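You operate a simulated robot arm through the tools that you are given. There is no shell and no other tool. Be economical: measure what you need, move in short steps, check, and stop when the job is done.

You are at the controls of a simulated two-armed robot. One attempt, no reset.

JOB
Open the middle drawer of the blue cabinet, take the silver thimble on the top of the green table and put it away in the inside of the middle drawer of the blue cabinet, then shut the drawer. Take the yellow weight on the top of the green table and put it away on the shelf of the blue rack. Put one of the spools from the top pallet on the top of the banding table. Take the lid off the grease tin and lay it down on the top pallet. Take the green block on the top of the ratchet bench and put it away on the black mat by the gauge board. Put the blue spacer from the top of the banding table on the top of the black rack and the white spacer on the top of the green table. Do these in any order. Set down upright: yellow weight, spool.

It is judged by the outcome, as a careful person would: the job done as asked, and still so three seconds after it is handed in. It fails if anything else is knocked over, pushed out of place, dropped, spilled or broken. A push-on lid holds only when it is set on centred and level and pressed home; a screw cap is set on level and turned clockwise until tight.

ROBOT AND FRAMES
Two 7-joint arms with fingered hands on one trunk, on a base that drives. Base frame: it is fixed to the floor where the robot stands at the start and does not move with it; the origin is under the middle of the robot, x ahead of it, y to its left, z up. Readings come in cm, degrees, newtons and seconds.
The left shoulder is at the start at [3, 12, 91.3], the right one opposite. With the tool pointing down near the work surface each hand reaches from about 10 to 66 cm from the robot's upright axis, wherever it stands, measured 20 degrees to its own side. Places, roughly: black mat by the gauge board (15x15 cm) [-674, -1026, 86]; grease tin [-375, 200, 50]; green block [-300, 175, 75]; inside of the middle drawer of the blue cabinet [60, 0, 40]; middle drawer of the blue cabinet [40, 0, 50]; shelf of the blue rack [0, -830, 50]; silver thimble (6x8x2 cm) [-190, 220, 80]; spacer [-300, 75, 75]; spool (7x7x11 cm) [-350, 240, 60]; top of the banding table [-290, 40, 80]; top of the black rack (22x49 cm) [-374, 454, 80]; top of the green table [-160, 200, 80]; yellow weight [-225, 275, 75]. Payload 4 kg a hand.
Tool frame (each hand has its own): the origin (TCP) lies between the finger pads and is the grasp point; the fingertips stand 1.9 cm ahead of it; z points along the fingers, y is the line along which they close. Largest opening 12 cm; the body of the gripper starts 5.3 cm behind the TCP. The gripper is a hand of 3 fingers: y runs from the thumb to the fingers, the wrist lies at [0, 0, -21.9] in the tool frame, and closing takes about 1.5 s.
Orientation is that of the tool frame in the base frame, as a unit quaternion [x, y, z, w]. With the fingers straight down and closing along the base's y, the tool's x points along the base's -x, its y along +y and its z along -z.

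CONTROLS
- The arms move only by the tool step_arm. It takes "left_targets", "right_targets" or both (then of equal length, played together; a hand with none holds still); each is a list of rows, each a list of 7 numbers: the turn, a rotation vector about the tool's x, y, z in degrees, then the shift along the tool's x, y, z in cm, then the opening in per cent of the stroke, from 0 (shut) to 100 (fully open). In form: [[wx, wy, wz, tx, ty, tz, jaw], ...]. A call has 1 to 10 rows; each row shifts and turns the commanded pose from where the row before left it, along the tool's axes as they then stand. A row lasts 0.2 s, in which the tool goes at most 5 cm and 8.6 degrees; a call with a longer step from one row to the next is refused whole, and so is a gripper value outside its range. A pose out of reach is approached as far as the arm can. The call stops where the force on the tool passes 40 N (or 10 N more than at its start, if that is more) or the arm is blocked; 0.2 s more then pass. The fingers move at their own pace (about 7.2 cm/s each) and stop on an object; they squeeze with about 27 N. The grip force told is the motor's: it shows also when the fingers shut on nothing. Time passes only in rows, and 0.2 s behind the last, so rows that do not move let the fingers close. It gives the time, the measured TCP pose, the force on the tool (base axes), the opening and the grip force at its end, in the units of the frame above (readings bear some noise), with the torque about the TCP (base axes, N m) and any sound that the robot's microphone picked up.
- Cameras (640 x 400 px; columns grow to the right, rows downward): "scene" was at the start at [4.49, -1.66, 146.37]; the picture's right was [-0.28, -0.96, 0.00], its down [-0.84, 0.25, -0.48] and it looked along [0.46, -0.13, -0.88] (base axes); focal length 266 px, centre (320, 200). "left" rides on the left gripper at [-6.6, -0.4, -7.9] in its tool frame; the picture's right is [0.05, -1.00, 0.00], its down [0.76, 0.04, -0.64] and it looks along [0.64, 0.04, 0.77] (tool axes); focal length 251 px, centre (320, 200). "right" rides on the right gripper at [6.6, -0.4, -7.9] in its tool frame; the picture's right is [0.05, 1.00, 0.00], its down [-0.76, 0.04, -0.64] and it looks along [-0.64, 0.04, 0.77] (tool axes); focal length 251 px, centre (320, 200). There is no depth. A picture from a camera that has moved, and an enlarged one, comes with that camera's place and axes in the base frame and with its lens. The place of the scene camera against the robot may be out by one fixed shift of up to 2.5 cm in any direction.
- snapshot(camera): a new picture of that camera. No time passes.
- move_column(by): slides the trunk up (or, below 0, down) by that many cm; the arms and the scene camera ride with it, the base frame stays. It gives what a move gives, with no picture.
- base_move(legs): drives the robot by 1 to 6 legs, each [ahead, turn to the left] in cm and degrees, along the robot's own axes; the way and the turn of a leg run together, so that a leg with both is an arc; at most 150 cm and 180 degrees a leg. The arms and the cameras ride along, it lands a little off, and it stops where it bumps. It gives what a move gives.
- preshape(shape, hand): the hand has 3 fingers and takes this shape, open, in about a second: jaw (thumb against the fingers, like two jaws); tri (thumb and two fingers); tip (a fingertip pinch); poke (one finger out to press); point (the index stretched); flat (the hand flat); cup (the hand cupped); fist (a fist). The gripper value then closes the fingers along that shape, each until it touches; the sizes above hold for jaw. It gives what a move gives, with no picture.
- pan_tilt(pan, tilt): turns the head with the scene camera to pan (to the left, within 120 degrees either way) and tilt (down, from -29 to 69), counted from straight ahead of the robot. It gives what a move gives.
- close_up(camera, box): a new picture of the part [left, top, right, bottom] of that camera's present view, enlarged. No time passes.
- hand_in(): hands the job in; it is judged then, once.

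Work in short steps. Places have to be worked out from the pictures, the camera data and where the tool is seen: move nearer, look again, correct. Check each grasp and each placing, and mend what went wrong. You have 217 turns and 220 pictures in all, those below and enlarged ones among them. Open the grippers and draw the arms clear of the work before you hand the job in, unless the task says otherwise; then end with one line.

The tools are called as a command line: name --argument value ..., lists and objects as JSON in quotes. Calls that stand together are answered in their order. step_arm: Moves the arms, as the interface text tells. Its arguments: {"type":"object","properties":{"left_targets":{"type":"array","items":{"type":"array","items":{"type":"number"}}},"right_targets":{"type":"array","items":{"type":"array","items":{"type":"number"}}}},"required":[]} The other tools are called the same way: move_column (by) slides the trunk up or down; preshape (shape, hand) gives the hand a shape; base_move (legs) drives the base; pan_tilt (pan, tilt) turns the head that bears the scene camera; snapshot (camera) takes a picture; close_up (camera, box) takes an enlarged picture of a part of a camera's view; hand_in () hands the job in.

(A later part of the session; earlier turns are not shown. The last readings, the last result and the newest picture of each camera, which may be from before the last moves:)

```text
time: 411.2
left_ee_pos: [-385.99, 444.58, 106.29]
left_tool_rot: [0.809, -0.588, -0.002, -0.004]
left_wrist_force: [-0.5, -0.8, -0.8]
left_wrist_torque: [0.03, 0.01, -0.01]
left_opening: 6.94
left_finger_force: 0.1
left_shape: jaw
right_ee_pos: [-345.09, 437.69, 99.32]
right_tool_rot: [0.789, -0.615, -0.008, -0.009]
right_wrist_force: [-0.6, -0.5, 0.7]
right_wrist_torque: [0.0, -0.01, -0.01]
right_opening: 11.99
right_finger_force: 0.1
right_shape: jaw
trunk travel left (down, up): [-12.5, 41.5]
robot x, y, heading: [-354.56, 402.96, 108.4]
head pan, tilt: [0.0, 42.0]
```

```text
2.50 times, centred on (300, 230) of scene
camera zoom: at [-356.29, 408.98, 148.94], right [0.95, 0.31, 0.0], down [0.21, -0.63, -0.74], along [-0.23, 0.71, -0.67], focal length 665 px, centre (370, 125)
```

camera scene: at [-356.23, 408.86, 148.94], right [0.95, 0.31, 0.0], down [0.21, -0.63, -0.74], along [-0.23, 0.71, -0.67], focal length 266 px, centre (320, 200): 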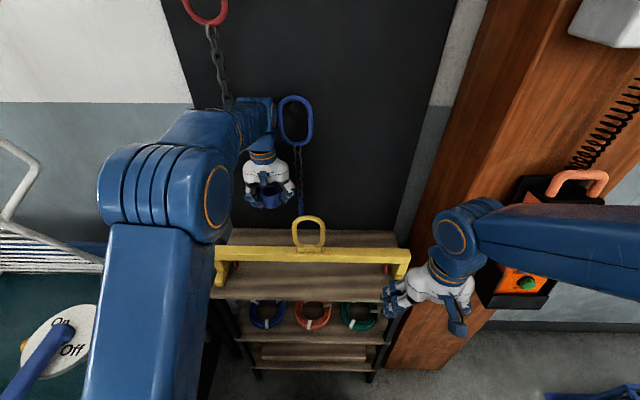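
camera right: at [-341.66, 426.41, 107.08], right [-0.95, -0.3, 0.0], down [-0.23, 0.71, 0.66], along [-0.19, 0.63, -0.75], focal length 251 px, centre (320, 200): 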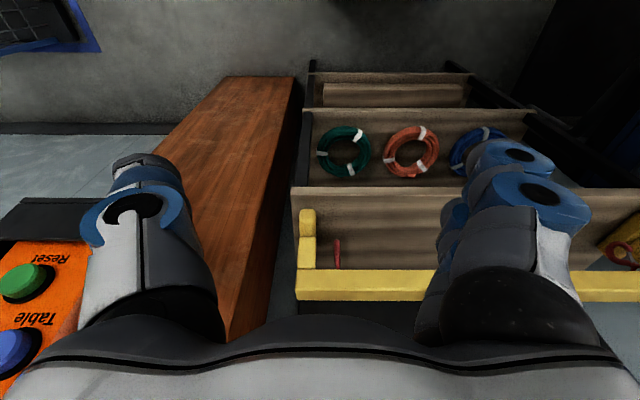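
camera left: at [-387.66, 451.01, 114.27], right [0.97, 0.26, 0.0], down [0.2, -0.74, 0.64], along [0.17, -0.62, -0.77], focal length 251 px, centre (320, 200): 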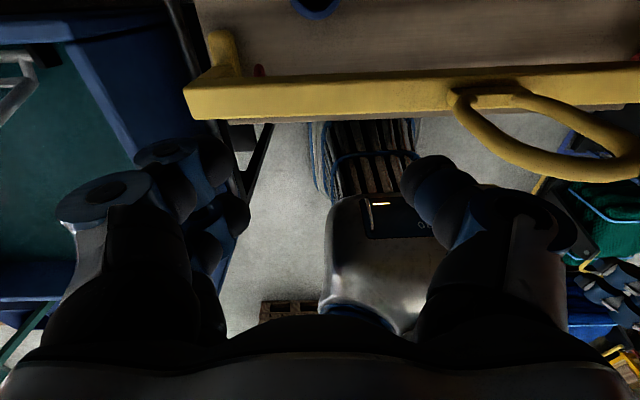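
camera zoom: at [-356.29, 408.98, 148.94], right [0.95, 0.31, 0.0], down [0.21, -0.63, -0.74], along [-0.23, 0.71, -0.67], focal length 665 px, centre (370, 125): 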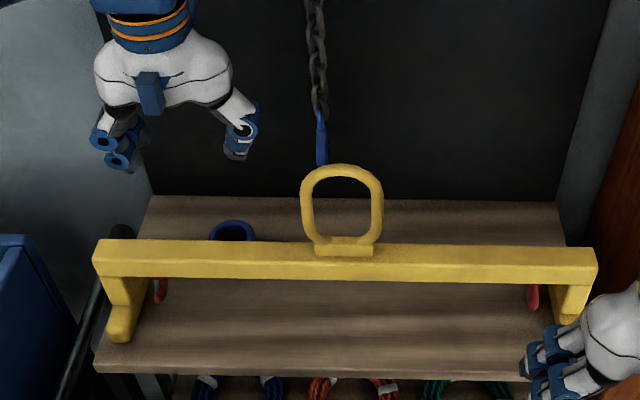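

Blue spacer stands on the rack. Retract the left hand and reverse back toward the green table.

step_arm --left_targets '[[0, 0, 0, 4.5, 0, 0, 100], [0, 0, 0, 4.5, 0, 0, 100], [0, 0, 0, 4.5, 0, 0, 100], [0, 0, 0, 2, 0, 0, 100]]'

base_move --legs '[[-40, 0], [0, 20], [-120, 0]]'

base_move --legs '[[0, -32]]'

base_move --legs '[[0, -32]]'

base_move --legs '[[0, -32]]'

base_move --legs '[[0, -18]]'

snapshot --camera "scene"

```text
time: 412.2
left_ee_pos: [-381.18, 430.05, 106.09]
left_tool_rot: [0.81, -0.587, -0.002, -0.003]
left_wrist_force: [0.0, 0.2, -0.8]
left_wrist_torque: [-0.04, 0.02, -0.01]
left_opening: 12.01
left_finger_force: 0.0
left_shape: jaw
right_ee_pos: [-345.21, 437.79, 99.24]
right_tool_rot: [0.789, -0.614, -0.008, -0.008]
right_wrist_force: [-0.1, 0.6, 0.1]
right_wrist_torque: [0.01, 0.01, 0.02]
right_opening: 11.99
right_finger_force: 0.0
right_shape: jaw
trunk travel left (down, up): [-12.5, 41.5]
robot x, y, heading: [-354.53, 403.12, 108.4]
head pan, tilt: [0.0, 42.0]
```

```text
time: 421.5
left_ee_pos: [-302.19, 287.18, 106.13]
left_tool_rot: [0.897, -0.442, -0.002, -0.003]
left_wrist_force: [-0.6, 0.3, 0.0]
left_wrist_torque: [0.01, -0.04, 0.0]
left_opening: 12.01
left_finger_force: 0.1
left_shape: jaw
right_ee_pos: [-270.93, 306.35, 99.32]
right_tool_rot: [0.882, -0.472, -0.01, -0.007]
right_wrist_force: [1.0, 0.9, 0.1]
right_wrist_torque: [-0.02, -0.03, 0.01]
right_opening: 12.04
right_finger_force: 0.0
right_shape: jaw
trunk travel left (down, up): [-12.5, 41.5]
robot x, y, heading: [-268.11, 270.51, 128.2]
head pan, tilt: [0.0, 42.0]
```

```text
time: 423.5
left_ee_pos: [-287.96, 302.41, 106.04]
left_tool_rot: [0.738, -0.675, 0.0, -0.005]
left_wrist_force: [0.1, 0.6, 0.1]
left_wrist_torque: [-0.01, 0.01, 0.01]
left_opening: 11.97
left_finger_force: 0.0
left_shape: jaw
right_ee_pos: [-251.22, 301.83, 99.35]
right_tool_rot: [0.715, -0.699, -0.008, -0.009]
right_wrist_force: [-0.1, 1.2, -0.2]
right_wrist_torque: [0.01, 0.02, -0.02]
right_opening: 12.0
right_finger_force: 0.0
right_shape: jaw
trunk travel left (down, up): [-12.5, 41.5]
robot x, y, heading: [-270.45, 269.15, 96.5]
head pan, tilt: [0.0, 42.0]
```

```text
time: 425.4
left_ee_pos: [-268.1, 306.5, 106.09]
left_tool_rot: [-0.525, 0.851, 0.0, 0.004]
left_wrist_force: [-0.5, 0.2, -0.4]
left_wrist_torque: [-0.01, -0.04, 0.0]
left_opening: 11.99
left_finger_force: 0.1
left_shape: jaw
right_ee_pos: [-237.11, 286.74, 99.39]
right_tool_rot: [-0.496, 0.868, 0.003, 0.011]
right_wrist_force: [-0.5, 0.5, 0.4]
right_wrist_torque: [-0.01, -0.02, -0.01]
right_opening: 12.0
right_finger_force: 0.1
right_shape: jaw
trunk travel left (down, up): [-12.5, 41.5]
robot x, y, heading: [-273.14, 271.25, 64.0]
head pan, tilt: [0.0, 42.0]
```

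```text
time: 427.4
left_ee_pos: [-249.78, 298.55, 106.13]
left_tool_rot: [-0.27, 0.963, -0.001, 0.004]
left_wrist_force: [-0.5, 0.0, 0.9]
left_wrist_torque: [0.0, -0.03, 0.01]
left_opening: 11.99
left_finger_force: 0.0
left_shape: jaw
right_ee_pos: [-234.08, 265.31, 99.44]
right_tool_rot: [-0.238, 0.971, 0.002, 0.012]
right_wrist_force: [-0.7, 1.2, -0.3]
right_wrist_torque: [0.02, -0.03, -0.01]
right_opening: 11.99
right_finger_force: 0.1
right_shape: jaw
trunk travel left (down, up): [-12.5, 41.5]
robot x, y, heading: [-274.87, 273.34, 31.9]
head pan, tilt: [0.0, 42.0]
```

```text
time: 428.8
left_ee_pos: [-242.9, 289.62, 106.01]
left_tool_rot: [-0.117, 0.993, -0.001, 0.004]
left_wrist_force: [0.9, -0.4, -0.1]
left_wrist_torque: [0.01, 0.01, 0.01]
left_opening: 11.98
left_finger_force: 0.0
left_shape: jaw
right_ee_pos: [-238.19, 253.23, 99.33]
right_tool_rot: [-0.084, 0.996, 0.001, 0.012]
right_wrist_force: [0.0, 0.3, 0.3]
right_wrist_torque: [0.03, 0.04, 0.01]
right_opening: 12.01
right_finger_force: 0.1
right_shape: jaw
trunk travel left (down, up): [-12.5, 41.5]
robot x, y, heading: [-274.41, 274.8, 14.2]
head pan, tilt: [0.0, 42.0]
```

```text
78 pictures are left
camera scene: at [-268.16, 276.4, 148.92], right [0.24, -0.97, 0.0], down [-0.65, -0.16, -0.74], along [0.72, 0.18, -0.67], focal length 266 px, centre (320, 200)
```

scene: 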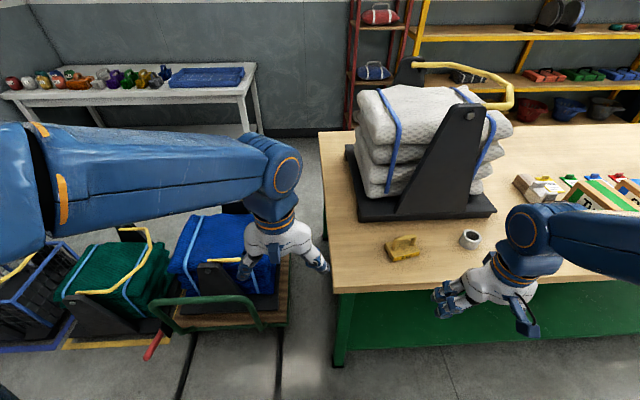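

Move 8 cm nearer and bring the right hand over the weight.

base_move --legs '[[8, 0]]'

step_arm --right_targets '[[0, 0, 0, -4.5, 1.5, 0, 100], [0, 0, 0, -4.5, 1.5, 0, 100], [0, 0, 0, -4.5, 1.5, 0, 100], [0, 0, 0, -4.5, 1.5, 0, 100]]'

snapshot --camera "right"

```text
time: 429.8
left_ee_pos: [-235.01, 291.7, 105.95]
left_tool_rot: [-0.117, 0.993, -0.002, 0.002]
left_wrist_force: [0.8, 0.0, -0.4]
left_wrist_torque: [-0.03, 0.04, 0.0]
left_opening: 11.97
left_finger_force: 0.1
left_shape: jaw
right_ee_pos: [-230.34, 255.27, 99.28]
right_tool_rot: [-0.084, 0.996, 0.0, 0.011]
right_wrist_force: [0.4, 0.1, -0.8]
right_wrist_torque: [-0.01, 0.03, -0.04]
right_opening: 12.0
right_finger_force: 0.0
right_shape: jaw
trunk travel left (down, up): [-12.5, 41.5]
robot x, y, heading: [-267.12, 276.92, 14.1]
head pan, tilt: [0.0, 42.0]
```

```text
time: 430.8
left_ee_pos: [-235.12, 291.72, 106.0]
left_tool_rot: [-0.116, 0.993, -0.002, 0.002]
left_wrist_force: [0.7, -0.1, 0.2]
left_wrist_torque: [0.01, 0.02, 0.01]
left_opening: 11.99
left_finger_force: 0.0
left_shape: jaw
right_ee_pos: [-213.44, 264.19, 99.8]
right_tool_rot: [-0.083, 0.996, 0.0, 0.011]
right_wrist_force: [0.4, 0.1, -0.3]
right_wrist_torque: [0.01, -0.01, 0.0]
right_opening: 11.99
right_finger_force: 0.1
right_shape: jaw
trunk travel left (down, up): [-12.5, 41.5]
robot x, y, heading: [-266.64, 277.02, 14.1]
head pan, tilt: [0.0, 42.0]
```

```text
77 pictures are left
camera right: at [-220.16, 262.73, 107.5], right [-0.22, 0.98, 0.0], down [0.73, 0.17, 0.66], along [0.64, 0.14, -0.75], focal length 251 px, centre (320, 200)
```

right: 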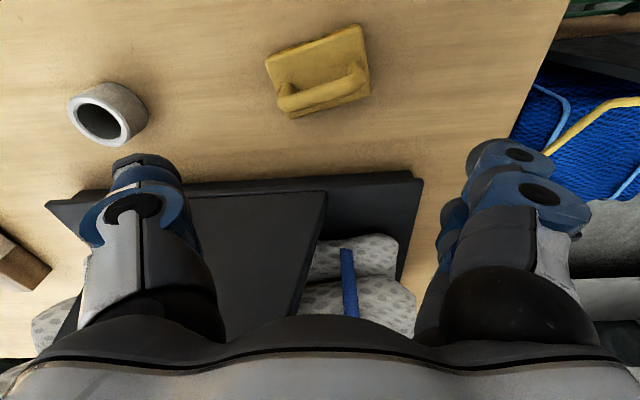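

Let me look closer at the weight's shape.

close_up --camera "right" --box '[240, 10, 400, 130]'

close_up --camera "scene" --box '[340, 200, 460, 290]'

```text
3.33 times, centred on (320, 70) of right
camera zoom: at [-220.16, 262.73, 107.5], right [-0.22, 0.98, 0.0], down [0.73, 0.17, 0.66], along [0.64, 0.14, -0.75], focal length 838 px, centre (320, 633)
```

zoom: 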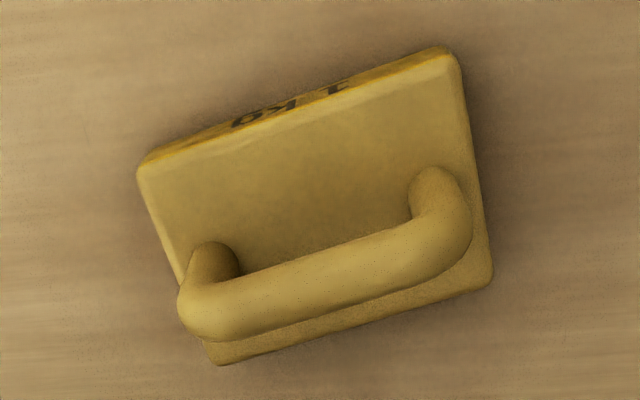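

```text
4.44 times, centred on (400, 245) of scene
camera zoom: at [-260.37, 278.54, 148.92], right [0.24, -0.97, 0.0], down [-0.65, -0.16, -0.74], along [0.72, 0.18, -0.67], focal length 1182 px, centre (-36, 0)
```

zoom: 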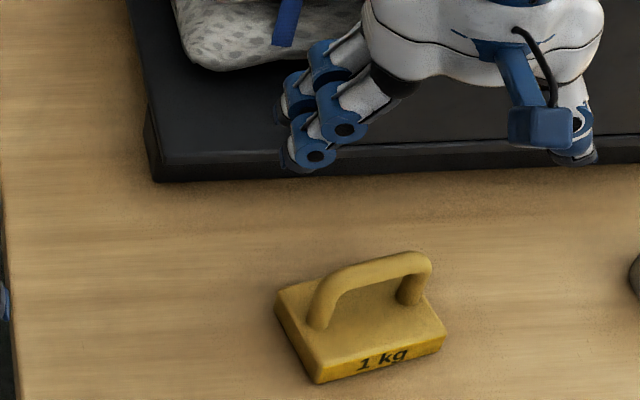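

It's a 1 kg weight with a handle bar running about az 124°. Rotate the hand 66° so the fingers pinch across the bar, and descend to z≈92.

step_arm --right_targets '[[0, 0, 8.25, -0.2, 0, 0, 60], [0, 0, 8.25, 0, 0, 0, 60], [0, 0, 8.25, 0, 0, 0, 60], [0, 0, 8.25, 0, 0, 0, 60], [0, 0, 8.25, 0, 0, 2, 60], [0, 0, 8.25, 0, 0, 2, 60], [0, 0, 8.25, 0, 0, 2, 60], [0, 0, 8.25, 0, 0, 1.5, 60]]'

snapshot --camera "right"

close_up --camera "scene" --box '[320, 180, 480, 290]'

```text
time: 432.6
left_ee_pos: [-235.31, 291.59, 106.06]
left_tool_rot: [-0.117, 0.993, -0.002, 0.003]
left_wrist_force: [-0.5, 0.6, 0.9]
left_wrist_torque: [-0.02, 0.01, 0.0]
left_opening: 12.02
left_finger_force: 0.0
left_shape: jaw
right_ee_pos: [-213.46, 264.16, 92.19]
right_tool_rot: [0.474, 0.88, 0.006, 0.01]
right_wrist_force: [-0.3, -1.4, 0.0]
right_wrist_torque: [-0.05, 0.01, 0.0]
right_opening: 7.27
right_finger_force: 0.1
right_shape: jaw
trunk travel left (down, up): [-12.5, 41.5]
robot x, y, heading: [-266.71, 276.97, 13.9]
head pan, tilt: [0.0, 42.0]
```

```text
74 pictures are left
camera right: at [-217.5, 269.48, 99.96], right [0.8, 0.59, 0.02], down [0.44, -0.62, 0.65], along [0.4, -0.52, -0.76], focal length 251 px, centre (320, 200)
```

right: 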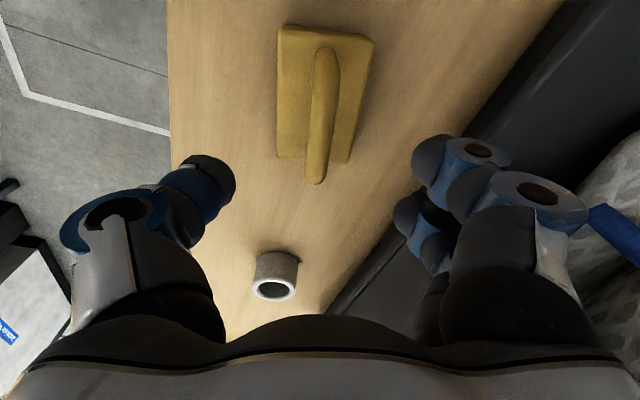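

```text
3.64 times, centred on (400, 235) of scene
camera zoom: at [-260.45, 278.5, 148.93], right [0.24, -0.97, 0.0], down [-0.65, -0.16, -0.74], along [0.72, 0.18, -0.67], focal length 967 px, centre (29, 73)
```

zoom: 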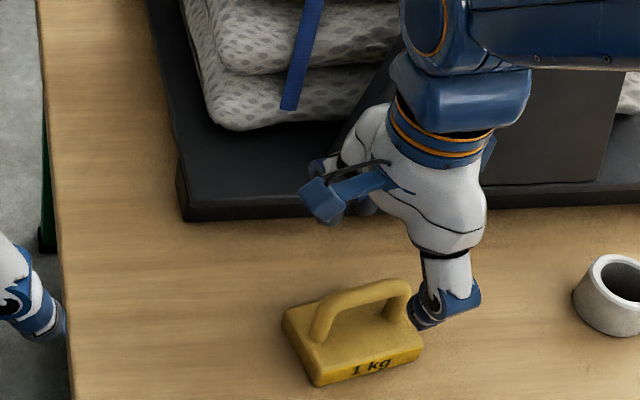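

Aligned with the bar. Shift 1.1 along it, descend to 85.8 and close.

step_arm --right_targets '[[0, 0, 0, 1.1, 0.1, 2, 60], [0, 0, 0, 0, 0, 2, 55], [0, 0, 0, 0, 0, 1.5, 55], [0, 0, 0, 0, 0, 0.9, 55], [0, 0, 0, 0, 0, 0, 0], [0, 0, 0, 0, 0, 0, 0], [0, 0, 0, 0, 0, 0, 0], [0, 0, 0, 0, 0, 0, 0], [0, 0, 0, 0, 0, 0, 0]]'

snapshot --camera "right"

close_up --camera "scene" --box '[320, 180, 480, 290]'

```text
time: 434.6
left_ee_pos: [-235.05, 291.55, 106.07]
left_tool_rot: [-0.117, 0.993, -0.002, 0.004]
left_wrist_force: [0.1, -0.2, -0.9]
left_wrist_torque: [-0.05, -0.01, -0.01]
left_opening: 12.02
left_finger_force: 0.0
left_shape: jaw
right_ee_pos: [-213.72, 265.22, 85.83]
right_tool_rot: [0.472, 0.881, 0.005, 0.009]
right_wrist_force: [1.2, 0.7, -6.4]
right_wrist_torque: [0.07, -0.09, 0.01]
right_opening: 0.26
right_finger_force: 27.0
right_shape: jaw
trunk travel left (down, up): [-12.5, 41.5]
robot x, y, heading: [-267.15, 276.89, 14.1]
head pan, tilt: [0.0, 42.0]
```

```text
72 pictures are left
camera right: at [-217.88, 270.46, 93.56], right [0.8, 0.6, 0.02], down [0.44, -0.62, 0.65], along [0.4, -0.51, -0.76], focal length 251 px, centre (320, 200)
```

right: 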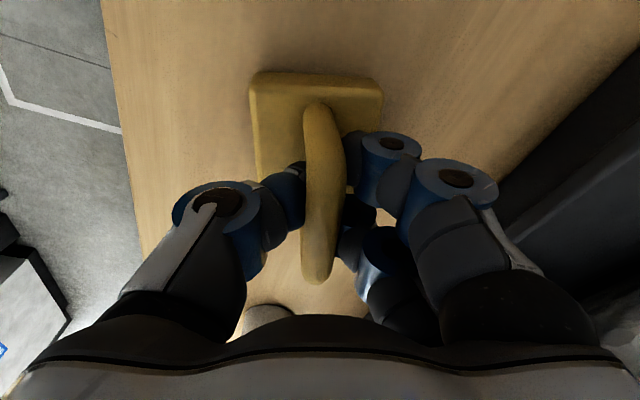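

```text
3.64 times, centred on (400, 235) of scene
camera zoom: at [-260.37, 278.48, 148.92], right [0.24, -0.97, 0.0], down [-0.65, -0.16, -0.74], along [0.72, 0.18, -0.67], focal length 967 px, centre (29, 73)
```

zoom: 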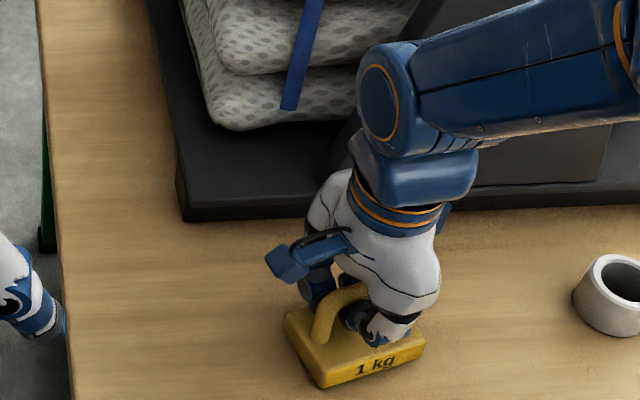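

The fingers wrap the bar. Lift and check.

step_arm --right_targets '[[0, 0, 0, 0, 0, -1, 0], [0, 0, 0, 0, 0, -2, 0], [0, 0, 0, 0, 0, -3, 0], [0, 0, 0, 0, 0, -4, 0], [0, 0, 0, 0, 0, -4, 0], [0, 0, 0, 0, 0, -4, 0]]'

snapshot --camera "right"

close_up --camera "scene" --box '[300, 130, 500, 290]'

```text
time: 436.0
left_ee_pos: [-235.22, 291.62, 106.13]
left_tool_rot: [-0.117, 0.993, -0.002, 0.004]
left_wrist_force: [-0.2, 0.2, 0.0]
left_wrist_torque: [0.02, 0.0, -0.02]
left_opening: 12.0
left_finger_force: 0.0
left_shape: jaw
right_ee_pos: [-214.18, 265.08, 103.95]
right_tool_rot: [0.473, 0.881, 0.006, 0.008]
right_wrist_force: [-1.0, 0.3, -9.6]
right_wrist_torque: [0.14, 0.01, -0.02]
right_opening: 0.29
right_finger_force: 27.2
right_shape: jaw
trunk travel left (down, up): [-12.5, 41.5]
robot x, y, heading: [-266.54, 276.57, 14.2]
head pan, tilt: [0.0, 42.0]
```

```text
70 pictures are left
camera right: at [-218.33, 270.42, 111.71], right [0.8, 0.6, 0.02], down [0.44, -0.61, 0.65], along [0.4, -0.51, -0.76], focal length 251 px, centre (320, 200)
```

right: 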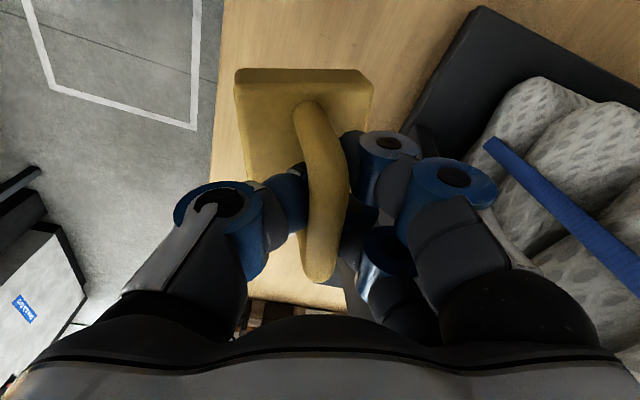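

```text
2.50 times, centred on (400, 210) of scene
camera zoom: at [-260.45, 278.47, 148.92], right [0.24, -0.97, 0.0], down [-0.65, -0.16, -0.74], along [0.72, 0.18, -0.67], focal length 665 px, centre (120, 175)
```

zoom: 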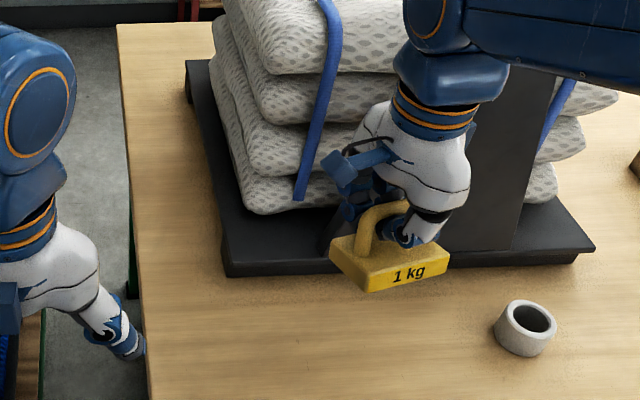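

Weight held securely and level. Retract and go to the ratchet bench for the green block.

step_arm --right_targets '[[0, 0, 0, 1.3, -3.8, 0, 0], [0, 0, 0, 1.3, -3.8, 0, 0], [0, 0, 0, 1.3, -3.8, 0, 0], [0, 0, 0, 1.3, -3.8, 0, 0], [0, 0, 0, 1.3, -3.6, 0, 0]]'

base_move --legs '[[-6, 0], [0, -32]]'

base_move --legs '[[0, -32]]'

base_move --legs '[[0, -32], [84, 0]]'

base_move --legs '[[0, -32]]'

base_move --legs '[[0, -32]]'

base_move --legs '[[0, -26]]'

snapshot --camera "scene"

```text
time: 437.2
left_ee_pos: [-235.36, 291.58, 106.09]
left_tool_rot: [-0.117, 0.993, -0.001, 0.004]
left_wrist_force: [0.8, 0.3, -0.2]
left_wrist_torque: [-0.03, -0.01, 0.01]
left_opening: 12.0
left_finger_force: 0.1
left_shape: jaw
right_ee_pos: [-233.63, 260.19, 103.52]
right_tool_rot: [0.474, 0.881, 0.007, 0.011]
right_wrist_force: [0.7, 0.1, -10.3]
right_wrist_torque: [0.11, -0.02, 0.01]
right_opening: 0.28
right_finger_force: 27.2
right_shape: jaw
trunk travel left (down, up): [-12.5, 41.5]
robot x, y, heading: [-267.07, 276.95, 14.2]
head pan, tilt: [0.0, 42.0]
```

```text
time: 439.7
left_ee_pos: [-238.08, 271.35, 106.12]
left_tool_rot: [0.159, 0.987, -0.002, 0.004]
left_wrist_force: [-0.5, 0.7, 0.1]
left_wrist_torque: [0.01, -0.02, -0.02]
left_opening: 12.01
left_finger_force: 0.0
left_shape: jaw
right_ee_pos: [-253.03, 243.69, 103.53]
right_tool_rot: [0.694, 0.72, 0.004, 0.011]
right_wrist_force: [-0.1, 0.4, -10.4]
right_wrist_torque: [0.04, -0.04, -0.01]
right_opening: 0.26
right_finger_force: 26.8
right_shape: jaw
trunk travel left (down, up): [-12.5, 41.5]
robot x, y, heading: [-272.27, 278.0, -17.8]
head pan, tilt: [0.0, 42.0]
```

```text
time: 441.7
left_ee_pos: [-246.51, 254.14, 106.07]
left_tool_rot: [0.424, 0.906, -0.005, 0.002]
left_wrist_force: [0.1, 0.4, -1.0]
left_wrist_torque: [-0.02, 0.02, -0.03]
left_opening: 12.01
left_finger_force: 0.0
left_shape: jaw
right_ee_pos: [-273.92, 238.63, 103.38]
right_tool_rot: [0.866, 0.5, 0.0, 0.012]
right_wrist_force: [-0.7, 0.4, -8.7]
right_wrist_torque: [-0.03, -0.08, -0.02]
right_opening: 0.22
right_finger_force: 27.1
right_shape: jaw
trunk travel left (down, up): [-12.5, 41.5]
robot x, y, heading: [-269.57, 279.76, -50.1]
head pan, tilt: [0.0, 42.0]
```

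```text
time: 447.7
left_ee_pos: [-251.03, 162.26, 106.04]
left_tool_rot: [0.655, 0.756, -0.004, 0.002]
left_wrist_force: [0.5, -0.5, 0.6]
left_wrist_torque: [0.01, -0.03, -0.02]
left_opening: 12.0
left_finger_force: 0.1
left_shape: jaw
right_ee_pos: [-282.42, 163.3, 103.46]
right_tool_rot: [0.969, 0.246, -0.004, 0.011]
right_wrist_force: [0.3, -0.4, -10.2]
right_wrist_torque: [-0.05, 0.03, 0.0]
right_opening: 0.19
right_finger_force: 26.7
right_shape: jaw
trunk travel left (down, up): [-12.5, 41.5]
robot x, y, heading: [-257.79, 196.32, -81.2]
head pan, tilt: [0.0, 42.0]
```

```text
time: 449.7
left_ee_pos: [-269.82, 164.0, 106.08]
left_tool_rot: [0.836, 0.548, -0.004, 0.001]
left_wrist_force: [0.3, 0.3, -0.3]
left_wrist_torque: [0.01, -0.02, -0.03]
left_opening: 12.01
left_finger_force: 0.1
left_shape: jaw
right_ee_pos: [-295.97, 181.25, 103.42]
right_tool_rot: [1.0, -0.028, -0.005, 0.01]
right_wrist_force: [-0.1, -0.6, -10.2]
right_wrist_torque: [-0.05, 0.06, 0.0]
right_opening: 0.19
right_finger_force: 27.2
right_shape: jaw
trunk travel left (down, up): [-12.5, 41.5]
robot x, y, heading: [-254.71, 195.11, -113.4]
head pan, tilt: [0.0, 42.0]
```

```text
time: 451.6
left_ee_pos: [-284.2, 176.18, 106.12]
left_tool_rot: [0.955, 0.296, -0.004, -0.001]
left_wrist_force: [0.4, -0.1, 0.7]
left_wrist_torque: [0.01, 0.02, 0.03]
left_opening: 12.02
left_finger_force: 0.1
left_shape: jaw
right_ee_pos: [-297.22, 204.91, 103.48]
right_tool_rot: [0.953, -0.303, -0.008, 0.007]
right_wrist_force: [1.2, 0.0, -9.8]
right_wrist_torque: [-0.02, 0.03, 0.0]
right_opening: 0.17
right_finger_force: 26.8
right_shape: jaw
trunk travel left (down, up): [-12.5, 41.5]
robot x, y, heading: [-254.05, 192.62, -145.1]
head pan, tilt: [0.0, 42.0]
```

```text
time: 453.3
left_ee_pos: [-288.02, 191.35, 106.06]
left_tool_rot: [0.997, 0.074, -0.004, -0.001]
left_wrist_force: [0.1, 0.0, -0.6]
left_wrist_torque: [0.02, -0.03, 0.01]
left_opening: 12.0
left_finger_force: 0.0
left_shape: jaw
right_ee_pos: [-287.07, 222.83, 103.41]
right_tool_rot: [0.861, -0.509, -0.01, 0.007]
right_wrist_force: [0.8, 0.7, -9.0]
right_wrist_torque: [0.06, 0.05, -0.02]
right_opening: 0.14
right_finger_force: 26.9
right_shape: jaw
trunk travel left (down, up): [-12.5, 41.5]
robot x, y, heading: [-253.14, 190.8, -170.9]
head pan, tilt: [0.0, 42.0]
```

```text
68 pictures are left
camera scene: at [-259.21, 189.61, 148.93], right [-0.16, 0.99, 0.0], down [0.66, 0.11, -0.74], along [-0.73, -0.12, -0.67], focal length 266 px, centre (320, 200)
```

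scene: 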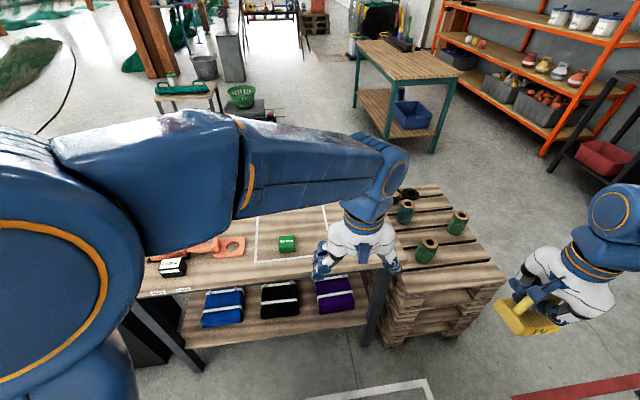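

Block confirmed at (-311, 170). Move 5 cm nearer and bring the left hand over it.

base_move --legs '[[5, 0]]'

step_arm --left_targets '[[0, 0, 0, -3.5, 2.9, 0, 80], [0, 0, 0, -3.5, 2.9, 0, 80], [0, 0, 0, -3.5, 2.9, 1, 80], [0, 0, 0, -3.5, 2.9, 2, 80], [0, 0, 0, -3.5, 2.9, 2, 80], [0, 0, 0, -3.5, 2.9, 2, 80]]'

snapshot --camera "left"

```text
time: 454.2
left_ee_pos: [-293.12, 190.61, 105.98]
left_tool_rot: [0.997, 0.075, -0.002, -0.001]
left_wrist_force: [-0.4, 0.0, 0.4]
left_wrist_torque: [0.01, -0.05, 0.03]
left_opening: 12.03
left_finger_force: 0.1
left_shape: jaw
right_ee_pos: [-292.37, 222.04, 103.23]
right_tool_rot: [0.861, -0.509, -0.008, 0.005]
right_wrist_force: [-0.7, 0.7, -10.1]
right_wrist_torque: [0.04, 0.01, 0.03]
right_opening: 0.14
right_finger_force: 26.8
right_shape: jaw
trunk travel left (down, up): [-12.5, 41.5]
robot x, y, heading: [-258.19, 189.39, -170.7]
head pan, tilt: [0.0, 42.0]
```

```text
time: 455.6
left_ee_pos: [-311.44, 170.11, 99.04]
left_tool_rot: [0.997, 0.075, -0.002, -0.002]
left_wrist_force: [-0.5, -0.2, 0.4]
left_wrist_torque: [0.01, 0.0, 0.01]
left_opening: 9.61
left_finger_force: 0.1
left_shape: jaw
right_ee_pos: [-292.28, 221.95, 103.37]
right_tool_rot: [0.861, -0.509, -0.01, 0.006]
right_wrist_force: [-0.7, -0.2, -10.4]
right_wrist_torque: [0.03, 0.03, -0.01]
right_opening: 0.17
right_finger_force: 27.5
right_shape: jaw
trunk travel left (down, up): [-12.5, 41.5]
robot x, y, heading: [-258.03, 189.88, -170.8]
head pan, tilt: [0.0, 42.0]
```

```text
67 pictures are left
camera left: at [-317.91, 169.48, 107.14], right [-0.1, 1.0, 0.0], down [0.77, 0.07, 0.64], along [0.64, 0.06, -0.77], focal length 251 px, centre (320, 200)
```

left: 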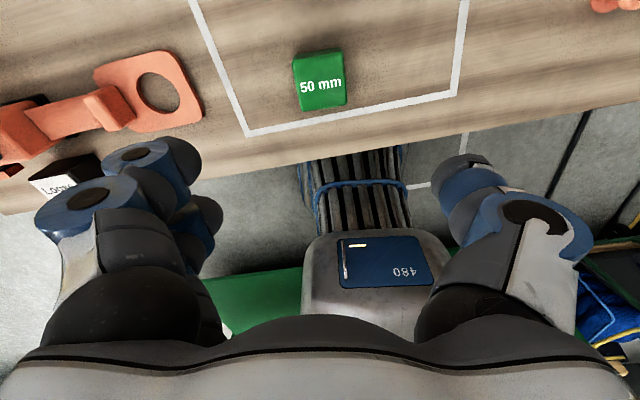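

Nearly centred. Descend to z≈88 and check height.

step_arm --left_targets '[[0, 0, 0, -0.9, 0, 4, 70], [0, 0, 0, 0, 0, 4, 70], [0, 0, 0, 0, 0, 3, 70]]'

snapshot --camera "left"

```text
time: 456.4
left_ee_pos: [-312.21, 170.1, 88.15]
left_tool_rot: [0.997, 0.075, -0.004, -0.001]
left_wrist_force: [-0.2, 0.6, -0.6]
left_wrist_torque: [0.01, -0.04, 0.0]
left_opening: 8.45
left_finger_force: 0.1
left_shape: jaw
right_ee_pos: [-292.4, 222.0, 103.4]
right_tool_rot: [0.86, -0.51, -0.009, 0.006]
right_wrist_force: [-0.7, -0.3, -10.0]
right_wrist_torque: [0.06, 0.03, 0.01]
right_opening: 0.15
right_finger_force: 27.0
right_shape: jaw
trunk travel left (down, up): [-12.5, 41.5]
robot x, y, heading: [-258.39, 189.81, -170.9]
head pan, tilt: [0.0, 42.0]
```

```text
66 pictures are left
camera left: at [-318.8, 169.45, 96.1], right [-0.1, 1.0, 0.0], down [0.77, 0.07, 0.64], along [0.64, 0.06, -0.77], focal length 251 px, centre (320, 200)
```

left: 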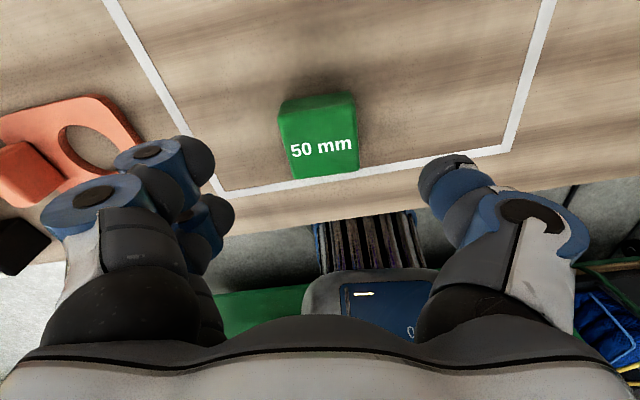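

Block top ≈ 81, centre (-311, 170.2). Descend to 80.3 and grip.

step_arm --left_targets '[[0, 0, 0, 1.1, 0, 3, 70], [0, 0, 0, 0, 0, 2.5, 70], [0, 0, 0, 0, 0, 1.5, 70], [0, 0, 0, 0, 0, 0.8, 70], [0, 0, 0, 0, 0, 0, 0], [0, 0, 0, 0, 0, 0, 0], [0, 0, 0, 0, 0, 0, 0], [0, 0, 0, 0, 0, 0, 0], [0, 0, 0, 0, 0, -1, 0], [0, 0, 0, 0, 0, -3, 0]]'

snapshot --camera "left"

```text
time: 458.6
left_ee_pos: [-311.0, 170.28, 84.33]
left_tool_rot: [0.997, 0.076, -0.003, -0.001]
left_wrist_force: [0.8, 0.6, -0.9]
left_wrist_torque: [-0.03, -0.02, 0.01]
left_opening: 4.42
left_finger_force: 27.2
left_shape: jaw
right_ee_pos: [-292.05, 221.97, 103.45]
right_tool_rot: [0.86, -0.509, -0.01, 0.006]
right_wrist_force: [1.1, 0.8, -10.0]
right_wrist_torque: [0.07, 0.02, -0.01]
right_opening: 0.14
right_finger_force: 26.6
right_shape: jaw
trunk travel left (down, up): [-12.5, 41.5]
robot x, y, heading: [-258.21, 189.47, -170.6]
head pan, tilt: [0.0, 42.0]
```

```text
65 pictures are left
camera left: at [-317.57, 169.69, 92.29], right [-0.1, 1.0, 0.0], down [0.77, 0.07, 0.64], along [0.63, 0.06, -0.77], focal length 251 px, centre (320, 200)
```

left: 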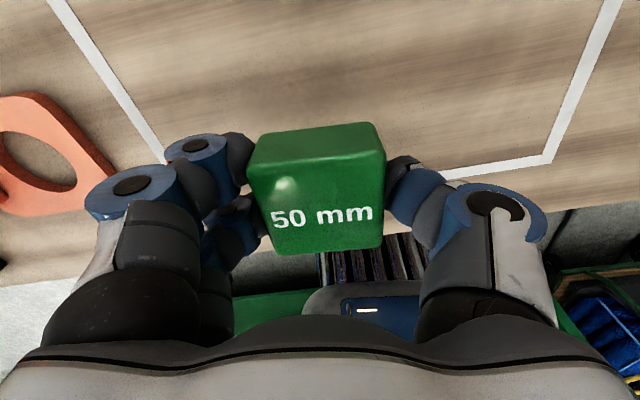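

Block gripped. Lift, retract, and start the trip toward the blue rack.

step_arm --left_targets '[[0, 0, 0, 0, 0, -4.8, 0], [0, 0, 0, 0, 0, -4.8, 0], [0, 0, 0, 0, 0, -4.8, 0], [0, 0, 0, 0, 0, -4.8, 0], [0, 0, 0, 4.5, 0, 0, 0], [0, 0, 0, 4.5, 0, 0, 0], [0, 0, 0, 4.5, 0, 0, 0], [0, 0, 0, 3, 0, 0, 0]]'

base_move --legs '[[-4, 0], [0, 32]]'

base_move --legs '[[0, 32]]'

base_move --legs '[[0, 32], [100, 0], [60, 0], [0, 20]]'

base_move --legs '[[0, 30]]'

pan_tilt --pan -15 --tilt 25

snapshot --camera "scene"

```text
time: 460.4
left_ee_pos: [-294.59, 172.7, 103.42]
left_tool_rot: [0.997, 0.074, -0.004, -0.001]
left_wrist_force: [0.7, 0.4, -0.9]
left_wrist_torque: [0.0, 0.01, -0.02]
left_opening: 4.43
left_finger_force: 26.7
left_shape: jaw
right_ee_pos: [-292.22, 221.89, 103.49]
right_tool_rot: [0.861, -0.509, -0.009, 0.005]
right_wrist_force: [0.3, -0.3, -9.9]
right_wrist_torque: [0.06, -0.02, -0.01]
right_opening: 0.17
right_finger_force: 26.7
right_shape: jaw
trunk travel left (down, up): [-12.5, 41.5]
robot x, y, heading: [-257.95, 189.54, -170.7]
head pan, tilt: [0.0, 42.0]
```

```text
time: 462.9
left_ee_pos: [-275.92, 156.68, 103.33]
left_tool_rot: [0.938, 0.347, -0.004, 0.0]
left_wrist_force: [-0.4, 0.5, -0.1]
left_wrist_torque: [0.02, -0.03, -0.02]
left_opening: 4.41
left_finger_force: 26.8
left_shape: jaw
right_ee_pos: [-299.99, 199.68, 103.32]
right_tool_rot: [0.968, -0.251, -0.008, 0.007]
right_wrist_force: [0.4, -0.4, -10.2]
right_wrist_torque: [0.03, 0.03, -0.02]
right_opening: 0.14
right_finger_force: 26.7
right_shape: jaw
trunk travel left (down, up): [-12.5, 41.5]
robot x, y, heading: [-255.99, 192.89, -138.5]
head pan, tilt: [0.0, 42.0]
```

```text
time: 464.8
left_ee_pos: [-253.66, 151.59, 103.34]
left_tool_rot: [0.805, 0.594, -0.004, 0.001]
left_wrist_force: [-0.3, 0.0, 0.1]
left_wrist_torque: [-0.06, -0.04, 0.01]
left_opening: 4.37
left_finger_force: 26.9
left_shape: jaw
right_ee_pos: [-296.98, 175.31, 103.39]
right_tool_rot: [1.0, 0.026, -0.004, 0.01]
right_wrist_force: [0.6, 0.5, -9.9]
right_wrist_torque: [-0.07, -0.06, 0.0]
right_opening: 0.18
right_finger_force: 26.2
right_shape: jaw
trunk travel left (down, up): [-12.5, 41.5]
robot x, y, heading: [-258.66, 193.23, -106.5]
head pan, tilt: [0.0, 42.0]
```

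```text
time: 475.7
left_ee_pos: [-179.15, 18.21, 103.32]
left_tool_rot: [0.459, 0.888, -0.003, 0.001]
left_wrist_force: [0.0, -1.3, -0.6]
left_wrist_torque: [0.0, 0.02, -0.01]
left_opening: 4.39
left_finger_force: 26.9
left_shape: jaw
right_ee_pos: [-224.36, -1.6, 103.34]
right_tool_rot: [0.884, 0.467, -0.001, 0.011]
right_wrist_force: [0.2, -0.3, -9.9]
right_wrist_torque: [0.01, 0.01, 0.01]
right_opening: 0.15
right_finger_force: 27.0
right_shape: jaw
trunk travel left (down, up): [-12.5, 41.5]
robot x, y, heading: [-217.66, 38.75, -54.5]
head pan, tilt: [0.0, 42.0]
```

```text
time: 477.5
left_ee_pos: [-174.18, 40.25, 103.29]
left_tool_rot: [0.215, 0.977, -0.003, 0.002]
left_wrist_force: [-0.4, 0.7, -0.6]
left_wrist_torque: [0.01, -0.01, -0.03]
left_opening: 4.37
left_finger_force: 26.6
left_shape: jaw
right_ee_pos: [-203.59, 0.44, 103.5]
right_tool_rot: [0.735, 0.678, 0.002, 0.01]
right_wrist_force: [0.3, -0.2, -10.2]
right_wrist_torque: [0.02, 0.04, -0.02]
right_opening: 0.14
right_finger_force: 27.0
right_shape: jaw
trunk travel left (down, up): [-12.5, 41.5]
robot x, y, heading: [-218.83, 35.61, -24.1]
head pan, tilt: [0.0, 42.0]
```

```text
time: 478.3
left_ee_pos: [-174.28, 40.07, 103.27]
left_tool_rot: [0.215, 0.977, -0.002, 0.003]
left_wrist_force: [0.4, 0.0, -1.1]
left_wrist_torque: [0.01, 0.02, 0.0]
left_opening: 4.37
left_finger_force: 27.0
left_shape: jaw
right_ee_pos: [-203.66, 0.41, 103.24]
right_tool_rot: [0.735, 0.678, 0.004, 0.01]
right_wrist_force: [-0.5, 0.0, -9.1]
right_wrist_torque: [0.03, 0.01, 0.03]
right_opening: 0.14
right_finger_force: 27.2
right_shape: jaw
trunk travel left (down, up): [-12.5, 41.5]
robot x, y, heading: [-218.87, 35.51, -24.2]
head pan, tilt: [-15.0, 25.0]
```

```text
64 pictures are left
camera scene: at [-213.38, 30.51, 151.54], right [-0.63, -0.78, 0.0], down [-0.33, 0.27, -0.91], along [0.7, -0.57, -0.42], focal length 266 px, centre (320, 200)
```

scene: 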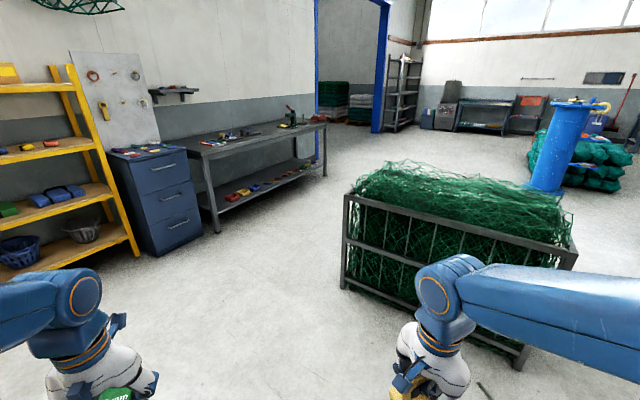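

Path is clear between the black table and the net cage. Drive on.

base_move --legs '[[100, 0], [95, 0], [0, -32]]'

base_move --legs '[[0, -31]]'

pan_tilt --pan 0 --tilt 15

snapshot --camera "scene"

```text
time: 489.6
left_ee_pos: [-0.99, -63.98, 103.39]
left_tool_rot: [0.473, 0.881, -0.003, 0.002]
left_wrist_force: [0.1, 0.3, -1.2]
left_wrist_torque: [-0.01, -0.02, -0.01]
left_opening: 4.38
left_finger_force: 27.6
left_shape: jaw
right_ee_pos: [-46.69, -82.5, 103.36]
right_tool_rot: [0.891, 0.453, 0.001, 0.011]
right_wrist_force: [0.2, 0.2, -11.0]
right_wrist_torque: [0.04, -0.02, 0.02]
right_opening: 0.11
right_finger_force: 27.1
right_shape: jaw
trunk travel left (down, up): [-12.5, 41.5]
robot x, y, heading: [-38.55, -42.58, -56.1]
head pan, tilt: [-15.0, 25.0]
```

```text
time: 491.5
left_ee_pos: [-17.47, -80.12, 103.37]
left_tool_rot: [0.695, 0.719, -0.004, 0.001]
left_wrist_force: [0.9, -0.2, -0.8]
left_wrist_torque: [-0.02, 0.04, 0.01]
left_opening: 4.35
left_finger_force: 26.6
left_shape: jaw
right_ee_pos: [-66.07, -71.9, 103.28]
right_tool_rot: [0.981, 0.193, -0.004, 0.01]
right_wrist_force: [-0.4, -0.4, -9.9]
right_wrist_torque: [0.06, 0.0, -0.01]
right_opening: 0.15
right_finger_force: 27.5
right_shape: jaw
trunk travel left (down, up): [-12.5, 41.5]
robot x, y, heading: [-35.46, -42.14, -87.1]
head pan, tilt: [-15.0, 25.0]
```

```text
time: 492.3
left_ee_pos: [-17.47, -80.01, 103.29]
left_tool_rot: [0.695, 0.719, -0.004, 0.001]
left_wrist_force: [0.0, -0.9, -0.9]
left_wrist_torque: [0.01, 0.01, -0.02]
left_opening: 4.37
left_finger_force: 27.1
left_shape: jaw
right_ee_pos: [-66.03, -71.73, 103.42]
right_tool_rot: [0.981, 0.193, -0.003, 0.01]
right_wrist_force: [0.2, -0.2, -9.8]
right_wrist_torque: [0.02, -0.03, 0.01]
right_opening: 0.12
right_finger_force: 26.8
right_shape: jaw
trunk travel left (down, up): [-12.5, 41.5]
robot x, y, heading: [-35.42, -42.04, -87.4]
head pan, tilt: [0.0, 15.0]
```

```text
63 pictures are left
camera scene: at [-34.81, -49.33, 153.17], right [-1.0, -0.05, 0.0], down [-0.01, 0.26, -0.97], along [0.05, -0.96, -0.26], focal length 266 px, centre (320, 200)
```

scene: 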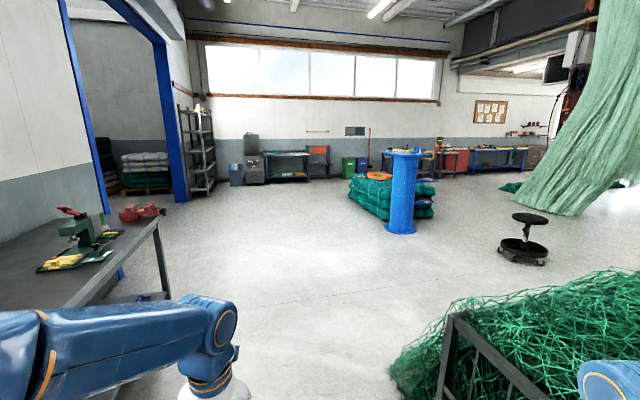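

Zoom on the far wall to identify the blue rack and the gauge board.

close_up --camera "scene" --box '[220, 115, 420, 215]'

close_up --camera "scene" --box '[400, 90, 580, 210]'

```text
3.20 times, centred on (320, 165) of scene
camera zoom: at [-34.81, -49.33, 153.17], right [-1.0, -0.05, 0.0], down [-0.01, 0.26, -0.97], along [0.05, -0.96, -0.26], focal length 851 px, centre (320, 312)
```

zoom: 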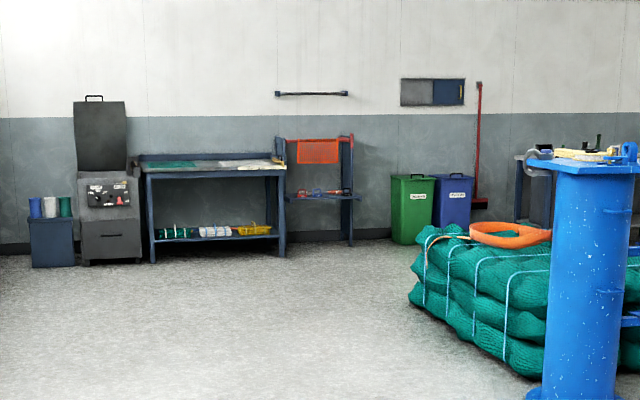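

```text
3.33 times, centred on (490, 150) of scene
camera zoom: at [-34.81, -49.33, 153.17], right [-1.0, -0.05, 0.0], down [-0.01, 0.26, -0.97], along [0.05, -0.96, -0.26], focal length 886 px, centre (-247, 367)
```

zoom: 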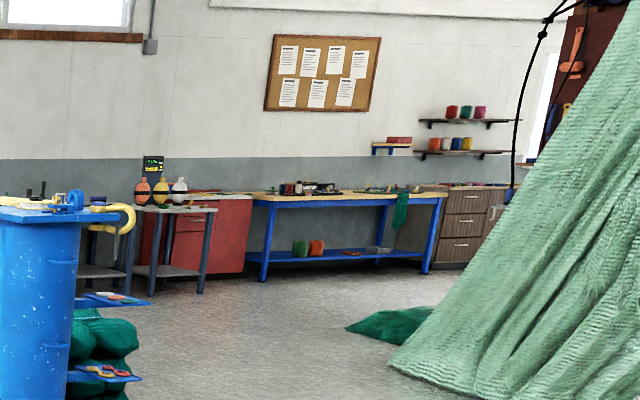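

The dark-blue rack with an orange mesh is the target; a workbench cluster with black mat/gauge board lies further right. Drive straight ~680 cm.

base_move --legs '[[150, 0], [150, 0], [150, 0], [150, 0], [70, 0]]'

pan_tilt --pan 0 --tilt 35

snapshot --camera "scene"

```text
time: 524.2
left_ee_pos: [0.41, -750.38, 103.37]
left_tool_rot: [0.711, 0.703, -0.003, 0.0]
left_wrist_force: [-0.6, -0.4, -1.3]
left_wrist_torque: [0.03, 0.0, 0.0]
left_opening: 4.36
left_finger_force: 27.2
left_shape: jaw
right_ee_pos: [-47.76, -739.77, 103.49]
right_tool_rot: [0.986, 0.169, -0.003, 0.009]
right_wrist_force: [-0.4, -0.2, -10.5]
right_wrist_torque: [0.06, -0.05, 0.02]
right_opening: 0.13
right_finger_force: 26.9
right_shape: jaw
trunk travel left (down, up): [-12.5, 41.5]
robot x, y, heading: [-15.61, -711.39, -90.0]
head pan, tilt: [0.0, 15.0]
```

```text
time: 525.1
left_ee_pos: [0.36, -750.26, 103.39]
left_tool_rot: [0.711, 0.703, -0.004, 0.001]
left_wrist_force: [0.1, 0.2, -1.4]
left_wrist_torque: [-0.01, 0.02, 0.0]
left_opening: 4.38
left_finger_force: 26.8
left_shape: jaw
right_ee_pos: [-47.75, -739.76, 103.33]
right_tool_rot: [0.986, 0.169, -0.002, 0.009]
right_wrist_force: [0.7, -0.5, -10.4]
right_wrist_torque: [0.05, -0.03, -0.02]
right_opening: 0.14
right_finger_force: 26.8
right_shape: jaw
trunk travel left (down, up): [-12.5, 41.5]
robot x, y, heading: [-15.86, -711.31, -90.0]
head pan, tilt: [0.0, 35.0]
```

```text
60 pictures are left
camera scene: at [-15.47, -718.21, 149.98], right [-1.0, 0.0, 0.0], down [0.0, 0.57, -0.82], along [0.0, -0.82, -0.57], focal length 266 px, centre (320, 200)
```

scene: 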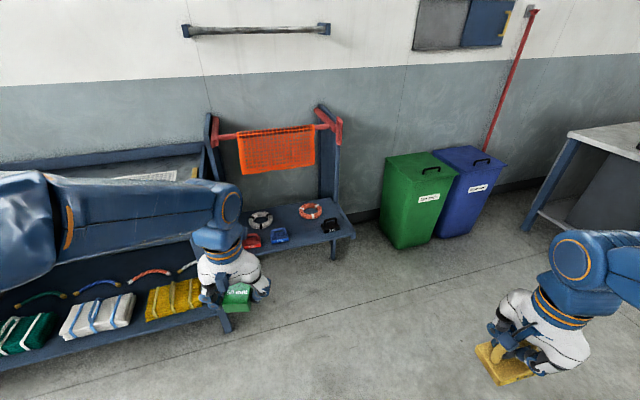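

close_up --camera "scene" --box '[180, 90, 380, 270]'

```text
2.22 times, centred on (280, 180) of scene
camera zoom: at [-15.47, -718.21, 149.98], right [-1.0, 0.0, 0.0], down [0.0, 0.57, -0.82], along [0.0, -0.82, -0.57], focal length 591 px, centre (409, 244)
```

zoom: 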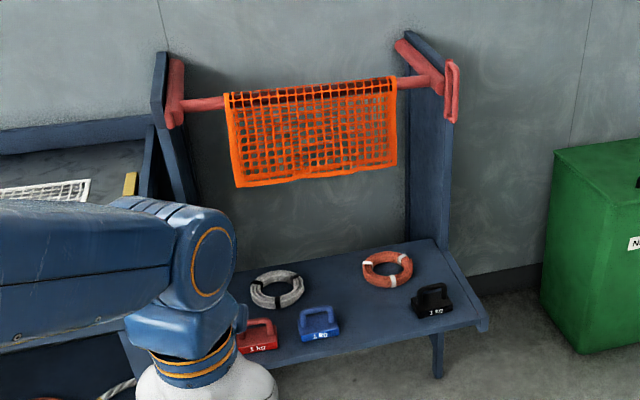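

There's a free slot between the blue and black 1 kg weights at about (-7.6, -827.5); the rack is turned ~14.5°. Drive up and square to it.

base_move --legs '[[0, 8], [58, 0], [0, 6.5]]'

pan_tilt --pan -5 --tilt 48

snapshot --camera "scene"

```text
time: 529.6
left_ee_pos: [17.93, -802.73, 103.47]
left_tool_rot: [0.617, 0.787, -0.003, 0.002]
left_wrist_force: [-0.5, -0.3, -0.9]
left_wrist_torque: [0.01, 0.01, -0.01]
left_opening: 4.33
left_finger_force: 27.2
left_shape: jaw
right_ee_pos: [-31.39, -804.55, 103.4]
right_tool_rot: [0.956, 0.294, -0.001, 0.01]
right_wrist_force: [-0.2, -0.3, -9.8]
right_wrist_torque: [0.08, -0.04, -0.02]
right_opening: 0.12
right_finger_force: 26.9
right_shape: jaw
trunk travel left (down, up): [-12.5, 41.5]
robot x, y, heading: [-7.8, -769.12, -75.6]
head pan, tilt: [0.0, 35.0]
```

```text
time: 530.3
left_ee_pos: [17.82, -802.79, 103.41]
left_tool_rot: [0.617, 0.787, -0.003, 0.002]
left_wrist_force: [0.6, -0.3, -0.6]
left_wrist_torque: [0.0, 0.02, -0.02]
left_opening: 4.36
left_finger_force: 26.8
left_shape: jaw
right_ee_pos: [-31.41, -804.67, 103.31]
right_tool_rot: [0.956, 0.293, -0.002, 0.009]
right_wrist_force: [-0.3, -0.7, -10.0]
right_wrist_torque: [0.03, -0.04, 0.03]
right_opening: 0.16
right_finger_force: 27.3
right_shape: jaw
trunk travel left (down, up): [-12.5, 41.5]
robot x, y, heading: [-7.67, -768.92, -75.5]
head pan, tilt: [-5.0, 48.0]
```

```text
58 pictures are left
camera scene: at [-6.9, -775.1, 148.08], right [-0.99, -0.17, 0.0], down [-0.12, 0.73, -0.67], along [0.11, -0.66, -0.74], focal length 266 px, centre (320, 200)
```

scene: 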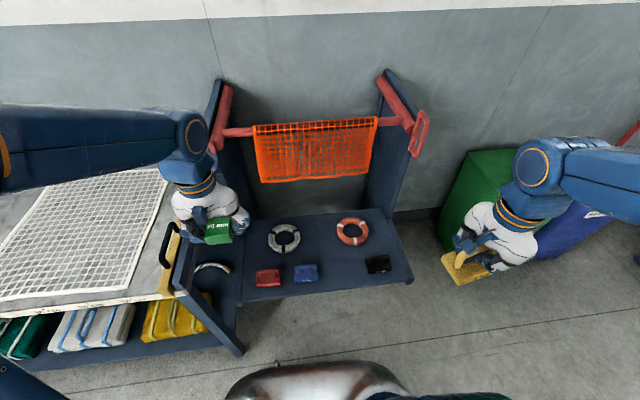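

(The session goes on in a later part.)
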